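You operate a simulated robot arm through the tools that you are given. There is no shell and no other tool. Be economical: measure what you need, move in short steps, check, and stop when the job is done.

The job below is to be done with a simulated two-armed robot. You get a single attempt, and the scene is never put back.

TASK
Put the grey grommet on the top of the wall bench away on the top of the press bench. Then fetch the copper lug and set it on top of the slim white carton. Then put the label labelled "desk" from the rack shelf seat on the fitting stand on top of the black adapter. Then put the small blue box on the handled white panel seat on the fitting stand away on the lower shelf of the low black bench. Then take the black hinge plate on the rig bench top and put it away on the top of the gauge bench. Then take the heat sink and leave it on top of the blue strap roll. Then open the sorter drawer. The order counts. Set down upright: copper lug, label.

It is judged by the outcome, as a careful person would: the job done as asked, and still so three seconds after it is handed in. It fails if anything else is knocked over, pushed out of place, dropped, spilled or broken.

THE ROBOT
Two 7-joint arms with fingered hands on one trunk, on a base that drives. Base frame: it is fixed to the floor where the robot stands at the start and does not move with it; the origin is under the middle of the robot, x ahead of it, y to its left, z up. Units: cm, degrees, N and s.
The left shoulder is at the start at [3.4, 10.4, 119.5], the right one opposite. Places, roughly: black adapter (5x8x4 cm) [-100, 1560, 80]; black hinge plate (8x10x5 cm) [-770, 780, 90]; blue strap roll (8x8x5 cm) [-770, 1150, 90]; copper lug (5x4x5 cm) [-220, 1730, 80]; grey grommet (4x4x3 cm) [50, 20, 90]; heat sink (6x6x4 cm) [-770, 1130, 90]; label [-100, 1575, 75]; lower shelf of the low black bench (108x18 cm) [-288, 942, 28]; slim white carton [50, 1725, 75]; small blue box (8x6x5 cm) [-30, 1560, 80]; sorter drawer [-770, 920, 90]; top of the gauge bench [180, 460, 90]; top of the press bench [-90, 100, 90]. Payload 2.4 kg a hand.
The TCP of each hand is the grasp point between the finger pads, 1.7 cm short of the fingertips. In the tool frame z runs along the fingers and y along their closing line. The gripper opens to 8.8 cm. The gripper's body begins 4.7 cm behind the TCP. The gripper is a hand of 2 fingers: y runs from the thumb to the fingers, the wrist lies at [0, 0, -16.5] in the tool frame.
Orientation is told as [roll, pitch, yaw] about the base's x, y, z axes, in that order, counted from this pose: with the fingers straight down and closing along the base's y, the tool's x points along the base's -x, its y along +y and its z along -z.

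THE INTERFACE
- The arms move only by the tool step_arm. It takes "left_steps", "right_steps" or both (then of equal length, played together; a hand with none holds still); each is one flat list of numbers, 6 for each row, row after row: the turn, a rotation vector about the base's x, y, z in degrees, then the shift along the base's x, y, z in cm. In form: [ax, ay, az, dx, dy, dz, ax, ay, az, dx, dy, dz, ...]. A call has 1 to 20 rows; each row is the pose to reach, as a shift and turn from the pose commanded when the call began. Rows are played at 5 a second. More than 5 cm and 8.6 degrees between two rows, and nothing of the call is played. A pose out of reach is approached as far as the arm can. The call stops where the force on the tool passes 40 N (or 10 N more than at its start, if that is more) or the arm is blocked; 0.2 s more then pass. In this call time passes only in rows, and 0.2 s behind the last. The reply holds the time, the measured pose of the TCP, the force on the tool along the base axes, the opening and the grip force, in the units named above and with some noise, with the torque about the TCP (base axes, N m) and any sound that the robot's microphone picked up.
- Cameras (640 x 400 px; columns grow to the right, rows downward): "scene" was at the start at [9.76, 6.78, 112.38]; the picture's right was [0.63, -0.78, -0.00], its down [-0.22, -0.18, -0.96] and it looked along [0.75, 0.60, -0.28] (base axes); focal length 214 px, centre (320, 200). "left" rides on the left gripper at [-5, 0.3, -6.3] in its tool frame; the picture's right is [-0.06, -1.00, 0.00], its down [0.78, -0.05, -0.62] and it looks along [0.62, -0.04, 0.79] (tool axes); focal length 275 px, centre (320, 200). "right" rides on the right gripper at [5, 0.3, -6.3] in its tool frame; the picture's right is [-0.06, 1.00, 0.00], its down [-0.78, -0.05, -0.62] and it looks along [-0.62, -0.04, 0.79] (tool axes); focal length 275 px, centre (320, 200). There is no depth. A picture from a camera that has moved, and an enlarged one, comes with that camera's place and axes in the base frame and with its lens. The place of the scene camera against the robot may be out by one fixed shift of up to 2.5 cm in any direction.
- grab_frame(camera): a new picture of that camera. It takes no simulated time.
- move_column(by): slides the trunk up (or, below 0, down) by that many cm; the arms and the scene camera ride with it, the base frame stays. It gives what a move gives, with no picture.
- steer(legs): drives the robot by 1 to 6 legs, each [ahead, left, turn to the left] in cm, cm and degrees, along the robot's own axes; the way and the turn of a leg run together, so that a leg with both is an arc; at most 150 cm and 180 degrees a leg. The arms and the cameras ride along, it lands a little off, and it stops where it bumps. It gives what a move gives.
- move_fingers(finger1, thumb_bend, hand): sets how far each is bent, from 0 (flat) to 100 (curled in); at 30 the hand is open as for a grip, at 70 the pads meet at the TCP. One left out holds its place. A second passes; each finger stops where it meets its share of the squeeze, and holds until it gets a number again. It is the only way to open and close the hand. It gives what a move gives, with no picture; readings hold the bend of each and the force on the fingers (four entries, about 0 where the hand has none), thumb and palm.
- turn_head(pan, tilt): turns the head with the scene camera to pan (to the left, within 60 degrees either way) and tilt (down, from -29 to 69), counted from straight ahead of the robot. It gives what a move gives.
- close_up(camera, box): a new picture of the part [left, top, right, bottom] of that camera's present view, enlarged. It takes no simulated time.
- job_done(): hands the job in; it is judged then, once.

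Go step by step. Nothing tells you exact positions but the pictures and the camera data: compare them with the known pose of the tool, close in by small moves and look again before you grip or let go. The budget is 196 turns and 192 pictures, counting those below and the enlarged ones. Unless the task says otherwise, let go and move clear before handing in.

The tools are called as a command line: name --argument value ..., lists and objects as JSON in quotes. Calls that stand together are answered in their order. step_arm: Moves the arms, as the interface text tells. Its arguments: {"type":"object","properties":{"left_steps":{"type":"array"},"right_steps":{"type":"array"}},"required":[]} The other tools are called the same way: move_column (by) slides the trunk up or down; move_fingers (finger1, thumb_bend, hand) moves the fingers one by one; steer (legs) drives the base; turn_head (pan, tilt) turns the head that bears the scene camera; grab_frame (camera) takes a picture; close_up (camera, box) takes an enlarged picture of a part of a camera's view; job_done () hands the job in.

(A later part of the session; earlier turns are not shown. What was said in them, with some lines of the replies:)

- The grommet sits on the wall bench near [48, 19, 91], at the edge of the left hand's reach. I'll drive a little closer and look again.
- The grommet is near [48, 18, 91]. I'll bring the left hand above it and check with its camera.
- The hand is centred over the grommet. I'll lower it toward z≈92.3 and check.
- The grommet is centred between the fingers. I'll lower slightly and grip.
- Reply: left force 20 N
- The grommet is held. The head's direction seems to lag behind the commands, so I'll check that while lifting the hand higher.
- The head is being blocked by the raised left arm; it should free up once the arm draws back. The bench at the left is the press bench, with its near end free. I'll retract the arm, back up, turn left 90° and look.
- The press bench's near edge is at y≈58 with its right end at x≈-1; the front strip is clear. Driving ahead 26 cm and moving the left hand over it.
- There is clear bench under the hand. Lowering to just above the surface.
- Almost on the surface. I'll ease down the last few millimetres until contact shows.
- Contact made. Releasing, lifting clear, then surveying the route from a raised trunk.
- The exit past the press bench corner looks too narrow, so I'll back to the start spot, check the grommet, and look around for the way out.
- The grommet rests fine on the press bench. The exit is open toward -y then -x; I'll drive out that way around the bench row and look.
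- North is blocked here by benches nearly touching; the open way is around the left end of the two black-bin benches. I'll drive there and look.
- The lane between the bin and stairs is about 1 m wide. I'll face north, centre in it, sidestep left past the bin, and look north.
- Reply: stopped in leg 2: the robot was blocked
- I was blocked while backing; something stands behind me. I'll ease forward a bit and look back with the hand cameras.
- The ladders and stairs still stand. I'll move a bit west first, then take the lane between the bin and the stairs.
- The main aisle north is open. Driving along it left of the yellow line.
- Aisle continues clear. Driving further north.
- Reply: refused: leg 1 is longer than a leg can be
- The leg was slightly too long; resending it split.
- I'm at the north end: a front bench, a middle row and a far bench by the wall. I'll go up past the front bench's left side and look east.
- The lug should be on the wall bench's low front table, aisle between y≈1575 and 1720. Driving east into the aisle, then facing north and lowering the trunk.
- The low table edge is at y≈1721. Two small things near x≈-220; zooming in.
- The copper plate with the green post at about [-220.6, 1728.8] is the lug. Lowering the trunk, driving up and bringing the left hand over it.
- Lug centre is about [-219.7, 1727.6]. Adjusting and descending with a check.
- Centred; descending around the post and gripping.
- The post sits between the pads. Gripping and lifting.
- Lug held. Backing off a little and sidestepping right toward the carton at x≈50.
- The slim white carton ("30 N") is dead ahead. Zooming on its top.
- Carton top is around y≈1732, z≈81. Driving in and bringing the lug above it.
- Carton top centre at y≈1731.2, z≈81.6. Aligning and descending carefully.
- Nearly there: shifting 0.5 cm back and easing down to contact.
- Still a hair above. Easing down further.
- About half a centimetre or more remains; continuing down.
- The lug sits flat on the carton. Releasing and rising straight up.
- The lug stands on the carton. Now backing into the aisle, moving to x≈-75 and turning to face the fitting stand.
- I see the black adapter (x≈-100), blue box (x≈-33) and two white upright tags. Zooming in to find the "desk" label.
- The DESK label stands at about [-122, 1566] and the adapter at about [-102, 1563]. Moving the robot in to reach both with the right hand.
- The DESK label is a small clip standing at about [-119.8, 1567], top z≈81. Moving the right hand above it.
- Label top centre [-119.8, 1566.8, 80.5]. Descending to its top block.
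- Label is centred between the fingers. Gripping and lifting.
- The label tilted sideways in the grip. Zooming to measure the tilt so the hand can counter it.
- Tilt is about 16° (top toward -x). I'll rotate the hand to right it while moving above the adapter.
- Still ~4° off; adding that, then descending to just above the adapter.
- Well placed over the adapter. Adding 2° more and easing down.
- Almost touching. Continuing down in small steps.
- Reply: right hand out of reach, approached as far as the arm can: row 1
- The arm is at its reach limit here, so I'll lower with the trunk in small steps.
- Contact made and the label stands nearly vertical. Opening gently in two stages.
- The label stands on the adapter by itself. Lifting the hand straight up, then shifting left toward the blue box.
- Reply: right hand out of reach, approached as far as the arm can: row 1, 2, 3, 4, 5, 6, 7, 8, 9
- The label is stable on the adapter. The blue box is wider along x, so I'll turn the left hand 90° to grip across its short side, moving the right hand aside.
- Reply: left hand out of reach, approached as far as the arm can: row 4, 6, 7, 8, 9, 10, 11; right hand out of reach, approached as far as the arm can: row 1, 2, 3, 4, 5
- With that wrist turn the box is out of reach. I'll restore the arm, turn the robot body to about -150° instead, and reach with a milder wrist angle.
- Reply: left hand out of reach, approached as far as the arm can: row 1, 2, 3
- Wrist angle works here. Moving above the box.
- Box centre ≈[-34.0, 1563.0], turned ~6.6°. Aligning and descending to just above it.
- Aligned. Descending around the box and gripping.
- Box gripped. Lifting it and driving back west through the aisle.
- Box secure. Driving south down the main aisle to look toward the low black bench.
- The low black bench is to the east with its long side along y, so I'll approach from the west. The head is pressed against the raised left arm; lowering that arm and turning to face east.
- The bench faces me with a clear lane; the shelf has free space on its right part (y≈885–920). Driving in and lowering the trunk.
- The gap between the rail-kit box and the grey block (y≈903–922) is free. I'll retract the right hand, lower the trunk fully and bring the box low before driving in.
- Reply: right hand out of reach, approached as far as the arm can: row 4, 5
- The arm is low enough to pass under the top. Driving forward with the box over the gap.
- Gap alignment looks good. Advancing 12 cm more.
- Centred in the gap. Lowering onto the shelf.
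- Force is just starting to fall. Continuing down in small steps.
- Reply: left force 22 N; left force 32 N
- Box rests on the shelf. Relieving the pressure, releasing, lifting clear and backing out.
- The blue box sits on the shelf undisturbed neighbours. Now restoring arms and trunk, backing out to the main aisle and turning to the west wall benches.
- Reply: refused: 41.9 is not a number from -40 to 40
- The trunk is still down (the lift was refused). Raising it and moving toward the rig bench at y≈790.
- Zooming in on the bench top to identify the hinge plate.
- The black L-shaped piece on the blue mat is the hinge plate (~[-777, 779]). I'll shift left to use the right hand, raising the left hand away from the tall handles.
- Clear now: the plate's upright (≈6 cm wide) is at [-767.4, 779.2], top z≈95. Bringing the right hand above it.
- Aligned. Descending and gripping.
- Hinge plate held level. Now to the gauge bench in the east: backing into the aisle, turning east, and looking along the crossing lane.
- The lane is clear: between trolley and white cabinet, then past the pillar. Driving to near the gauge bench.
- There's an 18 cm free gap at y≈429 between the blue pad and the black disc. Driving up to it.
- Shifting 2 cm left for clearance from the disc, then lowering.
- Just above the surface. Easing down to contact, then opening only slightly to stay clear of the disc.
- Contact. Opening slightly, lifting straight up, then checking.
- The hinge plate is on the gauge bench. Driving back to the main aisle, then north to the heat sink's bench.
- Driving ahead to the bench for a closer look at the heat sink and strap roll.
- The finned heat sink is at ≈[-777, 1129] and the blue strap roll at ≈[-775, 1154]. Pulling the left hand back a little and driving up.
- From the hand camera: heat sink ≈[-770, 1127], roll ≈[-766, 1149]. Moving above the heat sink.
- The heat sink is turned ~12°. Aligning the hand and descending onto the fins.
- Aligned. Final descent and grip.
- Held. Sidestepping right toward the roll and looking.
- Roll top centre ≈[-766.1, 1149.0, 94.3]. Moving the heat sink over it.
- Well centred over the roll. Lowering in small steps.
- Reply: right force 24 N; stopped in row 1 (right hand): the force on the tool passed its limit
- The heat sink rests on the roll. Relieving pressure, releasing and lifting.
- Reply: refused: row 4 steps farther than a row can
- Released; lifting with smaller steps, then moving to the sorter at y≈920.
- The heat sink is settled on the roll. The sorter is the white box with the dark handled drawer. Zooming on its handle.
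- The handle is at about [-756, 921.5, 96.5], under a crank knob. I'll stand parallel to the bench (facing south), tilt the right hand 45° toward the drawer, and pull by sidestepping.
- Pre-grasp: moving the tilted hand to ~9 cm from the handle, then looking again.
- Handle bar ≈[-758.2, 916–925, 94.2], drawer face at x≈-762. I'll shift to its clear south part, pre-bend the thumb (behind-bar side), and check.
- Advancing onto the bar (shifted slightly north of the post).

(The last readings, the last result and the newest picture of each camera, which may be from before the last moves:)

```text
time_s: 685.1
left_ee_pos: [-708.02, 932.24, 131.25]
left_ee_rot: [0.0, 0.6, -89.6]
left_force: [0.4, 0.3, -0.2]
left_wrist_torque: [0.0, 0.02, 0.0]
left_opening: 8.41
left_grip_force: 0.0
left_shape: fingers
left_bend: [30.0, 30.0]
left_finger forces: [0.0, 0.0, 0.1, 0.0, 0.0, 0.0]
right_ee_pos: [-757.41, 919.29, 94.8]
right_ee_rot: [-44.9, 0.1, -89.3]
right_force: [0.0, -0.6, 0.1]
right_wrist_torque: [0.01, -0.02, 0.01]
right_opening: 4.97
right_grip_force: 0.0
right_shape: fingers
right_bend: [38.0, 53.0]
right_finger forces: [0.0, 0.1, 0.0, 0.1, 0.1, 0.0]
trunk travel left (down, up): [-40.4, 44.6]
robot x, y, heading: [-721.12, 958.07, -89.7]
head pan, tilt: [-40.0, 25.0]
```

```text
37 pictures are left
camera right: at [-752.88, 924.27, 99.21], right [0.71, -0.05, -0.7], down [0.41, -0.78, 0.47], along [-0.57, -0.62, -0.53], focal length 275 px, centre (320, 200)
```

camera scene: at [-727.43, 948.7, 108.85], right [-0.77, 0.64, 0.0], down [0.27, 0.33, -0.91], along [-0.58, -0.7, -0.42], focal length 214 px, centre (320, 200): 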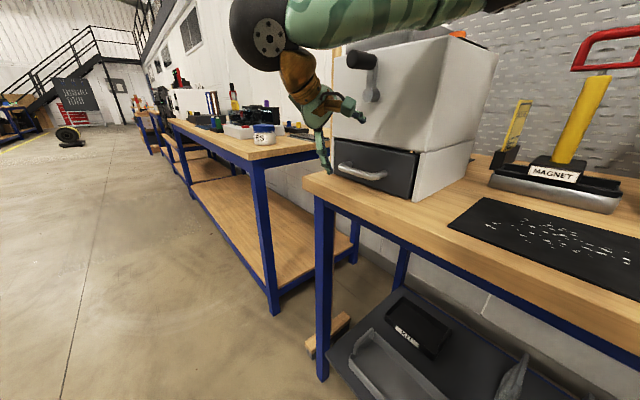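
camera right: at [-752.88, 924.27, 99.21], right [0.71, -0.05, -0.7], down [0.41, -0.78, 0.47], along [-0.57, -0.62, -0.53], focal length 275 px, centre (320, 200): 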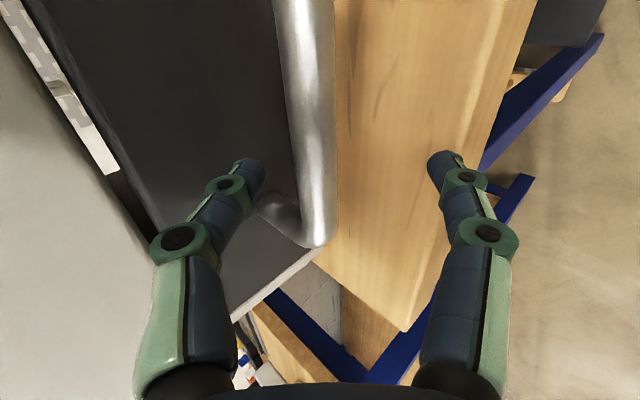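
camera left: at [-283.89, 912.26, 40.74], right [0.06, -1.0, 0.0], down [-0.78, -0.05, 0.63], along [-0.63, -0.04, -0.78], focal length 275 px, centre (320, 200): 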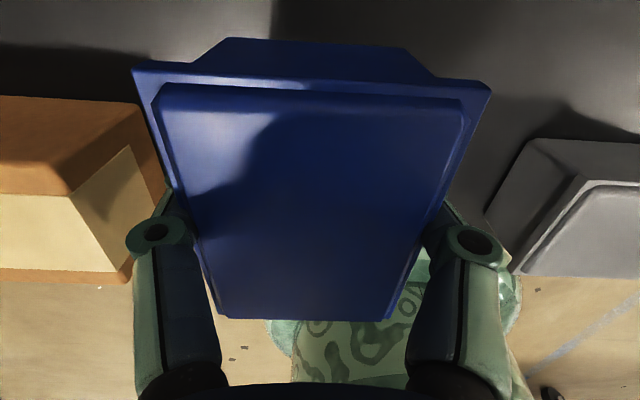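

The bar is between the fingers. Closing.

move_fingers --hand "right" --finger1 72 --thumb_bend 72

grab_frame --camera "right"

```text
time_s: 686.1
left_ee_pos: [-707.92, 932.3, 131.22]
left_ee_rot: [0.1, 0.6, -89.5]
left_force: [0.4, -0.1, 0.5]
left_wrist_torque: [0.0, -0.06, 0.02]
left_opening: 8.41
left_grip_force: 0.1
left_shape: fingers
left_bend: [30.0, 30.0]
left_finger forces: [0.0, 0.0, 0.0, 0.0, 0.0, 0.0]
right_ee_pos: [-757.38, 919.18, 94.9]
right_ee_rot: [-44.9, 0.0, -89.4]
right_force: [-0.4, -0.3, 0.7]
right_wrist_torque: [0.0, 0.01, -0.01]
right_opening: 0.52
right_grip_force: 3.4
right_shape: fingers
right_bend: [65.0, 69.0]
right_finger forces: [3.9, 0.0, 0.0, 0.0, 4.0, 0.1]
trunk travel left (down, up): [-40.4, 44.6]
robot x, y, heading: [-721.49, 957.83, -89.4]
head pan, tilt: [-40.0, 25.0]
```

```text
36 pictures are left
camera right: at [-752.85, 924.27, 99.23], right [0.71, -0.05, -0.7], down [0.41, -0.78, 0.47], along [-0.57, -0.62, -0.53], focal length 275 px, centre (320, 200)
```

right: 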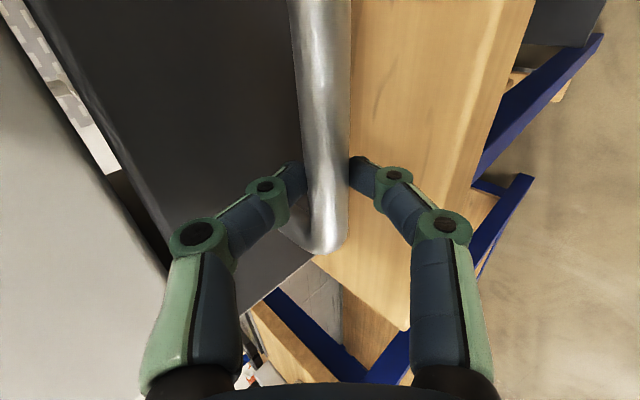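

Gripped. Pulling the drawer outward with the arm first.

step_arm --right_steps '[0, 0, 0, 1.5, 0, 0, 0, 0, 0, 3, 0, 0, 0, 0, 0, 4.5, 0, 0, 0, 0, 0, 6, 0, 0, 0, 0, 0, 7.5, 0, 0]'

grab_frame --camera "right"

grab_frame --camera "scene"

```text
time_s: 687.3
left_ee_pos: [-707.95, 932.2, 131.22]
left_ee_rot: [0.1, 0.6, -89.6]
left_force: [-0.4, 1.1, 0.0]
left_wrist_torque: [-0.01, -0.03, 0.04]
left_opening: 8.41
left_grip_force: 0.0
left_shape: fingers
left_bend: [30.0, 30.0]
left_finger forces: [0.0, 0.0, 0.0, 0.0, 0.1, 0.0]
right_ee_pos: [-749.92, 919.26, 94.92]
right_ee_rot: [-44.9, 0.0, -89.2]
right_force: [-1.2, -0.6, -2.0]
right_wrist_torque: [0.02, 0.04, -0.01]
right_opening: 0.58
right_grip_force: 3.2
right_shape: fingers
right_bend: [65.0, 69.0]
right_finger forces: [3.9, 0.0, 0.0, 0.1, 3.1, 0.0]
trunk travel left (down, up): [-40.4, 44.6]
robot x, y, heading: [-721.38, 958.04, -89.8]
head pan, tilt: [-40.0, 25.0]
```

```text
35 pictures are left
camera right: at [-745.31, 924.28, 99.29], right [0.71, -0.05, -0.7], down [0.41, -0.78, 0.47], along [-0.57, -0.62, -0.53], focal length 275 px, centre (320, 200)
```

right: 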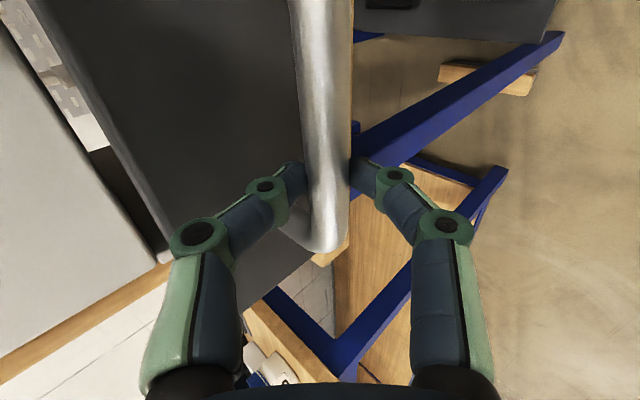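

```text
34 pictures are left
camera scene: at [-727.42, 948.69, 108.85], right [-0.77, 0.64, 0.0], down [0.27, 0.33, -0.91], along [-0.58, -0.7, -0.42], focal length 214 px, centre (320, 200)
```

scene: 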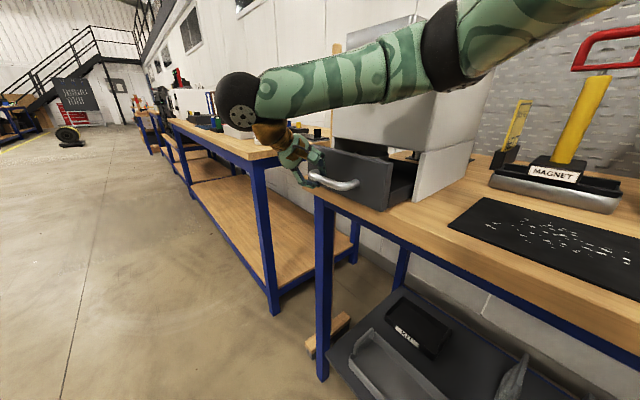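

The drawer is coming open. Pulling further while watching the force.

step_arm --right_steps '[0, 0, 0, 1.5, 0, 0, 0, 0, 0, 3, 0, 0]'

step_arm --right_steps '[0, 0, 0, 1.5, 0, 0, 0, 0, 0, 3, 0, 0]'

step_arm --right_steps '[0, 0, 0, 1.5, 0, 0, 0, 0, 0, 3, 0, 0]'

grab_frame --camera "scene"

```text
time_s: 687.9
left_ee_pos: [-707.98, 932.2, 131.25]
left_ee_rot: [0.0, 0.7, -89.6]
left_force: [-0.1, -0.3, -0.2]
left_wrist_torque: [0.04, 0.03, -0.02]
left_opening: 8.39
left_grip_force: 0.1
left_shape: fingers
left_bend: [30.0, 30.0]
left_finger forces: [0.0, 0.0, 0.1, 0.0, 0.0, 0.0]
right_ee_pos: [-746.84, 919.27, 94.98]
right_ee_rot: [-44.9, 0.1, -89.3]
right_force: [-0.7, 0.4, -0.3]
right_wrist_torque: [-0.01, -0.01, -0.02]
right_opening: 0.59
right_grip_force: 3.5
right_shape: fingers
right_bend: [65.0, 69.0]
right_finger forces: [3.9, 0.1, 0.0, 0.0, 3.0, 0.0]
trunk travel left (down, up): [-40.4, 44.6]
robot x, y, heading: [-721.05, 957.82, -89.6]
head pan, tilt: [-40.0, 25.0]
```

```text
time_s: 688.5
left_ee_pos: [-707.96, 932.16, 131.26]
left_ee_rot: [0.0, 0.6, -89.6]
left_force: [-0.7, -0.2, 1.4]
left_wrist_torque: [0.02, -0.02, -0.02]
left_opening: 8.4
left_grip_force: 0.1
left_shape: fingers
left_bend: [30.0, 30.0]
left_finger forces: [0.0, 0.1, 0.0, 0.1, 0.0, 0.1]
right_ee_pos: [-743.9, 919.32, 94.98]
right_ee_rot: [-45.0, 0.0, -89.3]
right_force: [-0.5, -1.0, 0.1]
right_wrist_torque: [-0.05, 0.04, 0.01]
right_opening: 0.58
right_grip_force: 3.6
right_shape: fingers
right_bend: [66.0, 69.0]
right_finger forces: [3.5, 0.0, 0.0, 0.1, 3.6, 0.0]
trunk travel left (down, up): [-40.4, 44.6]
robot x, y, heading: [-721.05, 957.33, -89.7]
head pan, tilt: [-40.0, 25.0]
```

```text
time_s: 689.1
left_ee_pos: [-708.0, 932.19, 131.21]
left_ee_rot: [-0.1, 0.6, -89.6]
left_force: [0.0, 0.6, -0.4]
left_wrist_torque: [0.0, 0.01, 0.01]
left_opening: 8.37
left_grip_force: 0.0
left_shape: fingers
left_bend: [30.0, 30.0]
left_finger forces: [0.0, 0.1, 0.1, 0.0, 0.1, 0.0]
right_ee_pos: [-741.0, 919.22, 94.88]
right_ee_rot: [-45.0, 0.0, -89.3]
right_force: [-0.9, -0.5, -0.5]
right_wrist_torque: [-0.01, 0.02, 0.03]
right_opening: 0.59
right_grip_force: 3.4
right_shape: fingers
right_bend: [66.0, 69.0]
right_finger forces: [3.4, 0.0, 0.0, 0.0, 3.5, 0.1]
trunk travel left (down, up): [-40.4, 44.6]
robot x, y, heading: [-720.77, 958.14, -89.6]
head pan, tilt: [-40.0, 25.0]
```

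```text
33 pictures are left
camera scene: at [-727.41, 948.68, 108.85], right [-0.77, 0.64, 0.0], down [0.27, 0.33, -0.91], along [-0.58, -0.7, -0.42], focal length 214 px, centre (320, 200)
```

scene: 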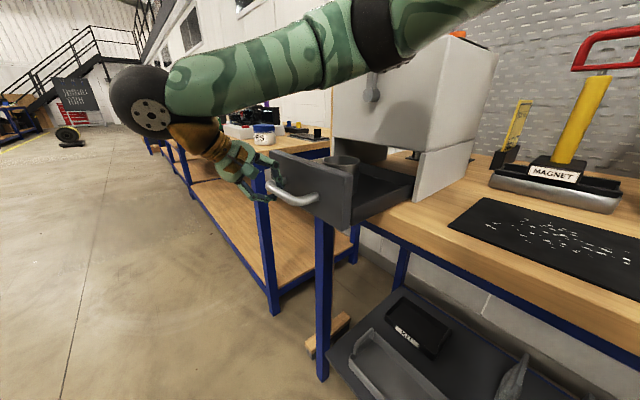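

It's open about 16 cm, with a cup inside. Checking gently whether it's at its stop.

step_arm --right_steps '[0, 0, 0, 1, 0, 0]'

step_arm --right_steps '[0, 0, 0, 1, 0, 0]'

close_up --camera "scene" --box '[230, 100, 480, 240]'

```text
time_s: 689.5
left_ee_pos: [-708.15, 932.31, 131.25]
left_ee_rot: [-0.1, 0.5, -89.6]
left_force: [0.0, 0.5, 0.1]
left_wrist_torque: [-0.01, 0.0, -0.03]
left_opening: 8.39
left_grip_force: 0.1
left_shape: fingers
left_bend: [30.0, 30.0]
left_finger forces: [0.0, 0.0, 0.0, 0.0, 0.1, 0.1]
right_ee_pos: [-739.97, 919.31, 94.95]
right_ee_rot: [-44.9, 0.0, -89.5]
right_force: [-5.4, -0.9, 4.0]
right_wrist_torque: [0.01, 0.05, 0.0]
right_opening: 0.37
right_grip_force: 2.8
right_shape: fingers
right_bend: [71.0, 66.0]
right_finger forces: [0.5, 0.0, 0.1, 0.1, 5.5, 0.1]
trunk travel left (down, up): [-40.4, 44.6]
robot x, y, heading: [-720.98, 957.58, -89.7]
head pan, tilt: [-40.0, 25.0]
```

```text
time_s: 689.9
left_ee_pos: [-707.94, 932.1, 131.31]
left_ee_rot: [-0.1, 0.8, -89.6]
left_force: [0.4, 0.3, -0.2]
left_wrist_torque: [-0.02, 0.02, 0.0]
left_opening: 8.39
left_grip_force: 0.0
left_shape: fingers
left_bend: [30.0, 30.0]
left_finger forces: [0.1, 0.1, 0.0, 0.0, 0.1, 0.0]
right_ee_pos: [-738.82, 919.24, 94.92]
right_ee_rot: [-44.8, 0.1, -89.3]
right_force: [-0.1, 0.4, 0.8]
right_wrist_torque: [-0.02, -0.01, 0.0]
right_opening: 0.0
right_grip_force: 0.1
right_shape: fingers
right_bend: [72.0, 71.0]
right_finger forces: [0.0, 0.0, 0.0, 0.0, 0.1, 0.0]
trunk travel left (down, up): [-40.4, 44.6]
robot x, y, heading: [-721.32, 957.88, -89.6]
head pan, tilt: [-40.0, 25.0]
```

```text
2.56 times, centred on (355, 170) of scene
camera zoom: at [-727.38, 948.68, 108.84], right [-0.77, 0.64, 0.0], down [0.27, 0.33, -0.91], along [-0.58, -0.7, -0.42], focal length 549 px, centre (230, 277)
```

zoom: 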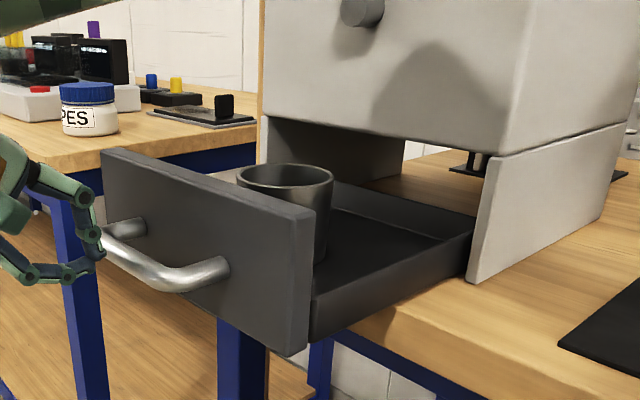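

The drawer reached its stop and the fingers slid off. Withdrawing the hand straight back and moving clear.

step_arm --right_steps '[0, 0, 0, 2.5, 0, 2.5, 0, 0, 0, 5, 0, 5, 0, 0, 0, 8, 0, 8, 0, 0, 0, 10, 0, 11]'

steer --legs '[[0, 40, 0]]'

grab_frame --camera "scene"

```text
time_s: 690.9
left_ee_pos: [-707.94, 932.34, 131.3]
left_ee_rot: [0.0, 0.6, -89.6]
left_force: [-0.6, -0.3, 0.9]
left_wrist_torque: [-0.02, 0.0, -0.04]
left_opening: 8.37
left_grip_force: 0.0
left_shape: fingers
left_bend: [30.0, 30.0]
left_finger forces: [0.1, 0.0, 0.0, 0.1, 0.1, 0.0]
right_ee_pos: [-728.77, 919.15, 106.11]
right_ee_rot: [-44.9, 0.0, -89.3]
right_force: [0.2, 0.1, 0.4]
right_wrist_torque: [-0.01, -0.01, -0.01]
right_opening: 0.0
right_grip_force: 0.0
right_shape: fingers
right_bend: [72.0, 71.0]
right_finger forces: [0.0, 0.0, 0.0, 0.1, 0.1, 0.0]
trunk travel left (down, up): [-40.4, 44.6]
robot x, y, heading: [-720.95, 957.88, -89.5]
head pan, tilt: [-40.0, 25.0]
```

```text
time_s: 693.4
left_ee_pos: [-667.77, 932.41, 131.2]
left_ee_rot: [0.0, 0.6, -90.0]
left_force: [0.4, 0.1, -0.3]
left_wrist_torque: [-0.01, 0.01, 0.0]
left_opening: 8.38
left_grip_force: 0.1
left_shape: fingers
left_bend: [30.0, 30.0]
left_finger forces: [0.0, 0.0, 0.1, 0.0, 0.0, 0.0]
right_ee_pos: [-688.76, 919.49, 106.08]
right_ee_rot: [-44.9, 0.0, -89.6]
right_force: [0.5, -0.4, -0.5]
right_wrist_torque: [0.01, 0.0, -0.01]
right_opening: 0.0
right_grip_force: 0.1
right_shape: fingers
right_bend: [72.0, 71.0]
right_finger forces: [0.0, 0.0, 0.0, 0.1, 0.0, 0.1]
trunk travel left (down, up): [-40.4, 44.6]
robot x, y, heading: [-680.93, 957.92, -89.6]
head pan, tilt: [-40.0, 25.0]
```

```text
31 pictures are left
camera scene: at [-687.13, 948.89, 108.85], right [-0.77, 0.64, 0.0], down [0.27, 0.32, -0.91], along [-0.58, -0.69, -0.42], focal length 214 px, centre (320, 200)
```

scene: 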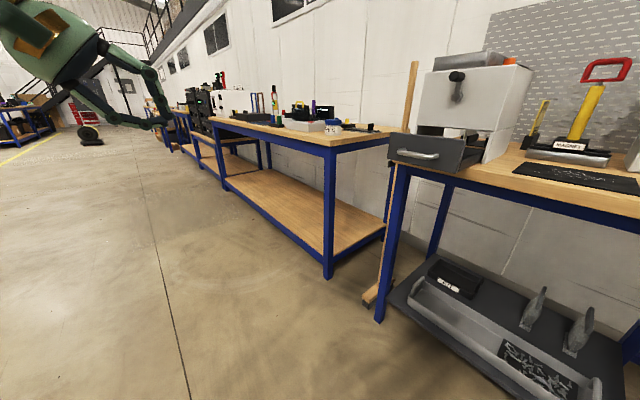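

The drawer stays open and the hands are clear, so all seven steps are done in order. Handing in.

job_done

```text
The job is handed in.
```

I finished all seven steps in the order you gave and handed the job in. The result hasn't been reported back to me.

- **Grey grommet:** on the top of the press bench.
- **Copper lug:** upright on the slim white carton.
- **"Desk" label:** upright on the black adapter.
- **Small blue box:** on the lower shelf of the low black bench, in the free gap between the existing boxes.
- **Black hinge plate:** on the top of the gauge bench.
- **Heat sink:** resting on the blue strap roll.
- **Sorter drawer:** pulled out about 16 cm to its stop, and still open when I moved away.

**One bump:** while driving early on, near the stairs, the robot backed into something behind it and stopped. I could not tell what it hit. The ladders there still looked upright afterwards, but I did not check closely whether anything had shifted.
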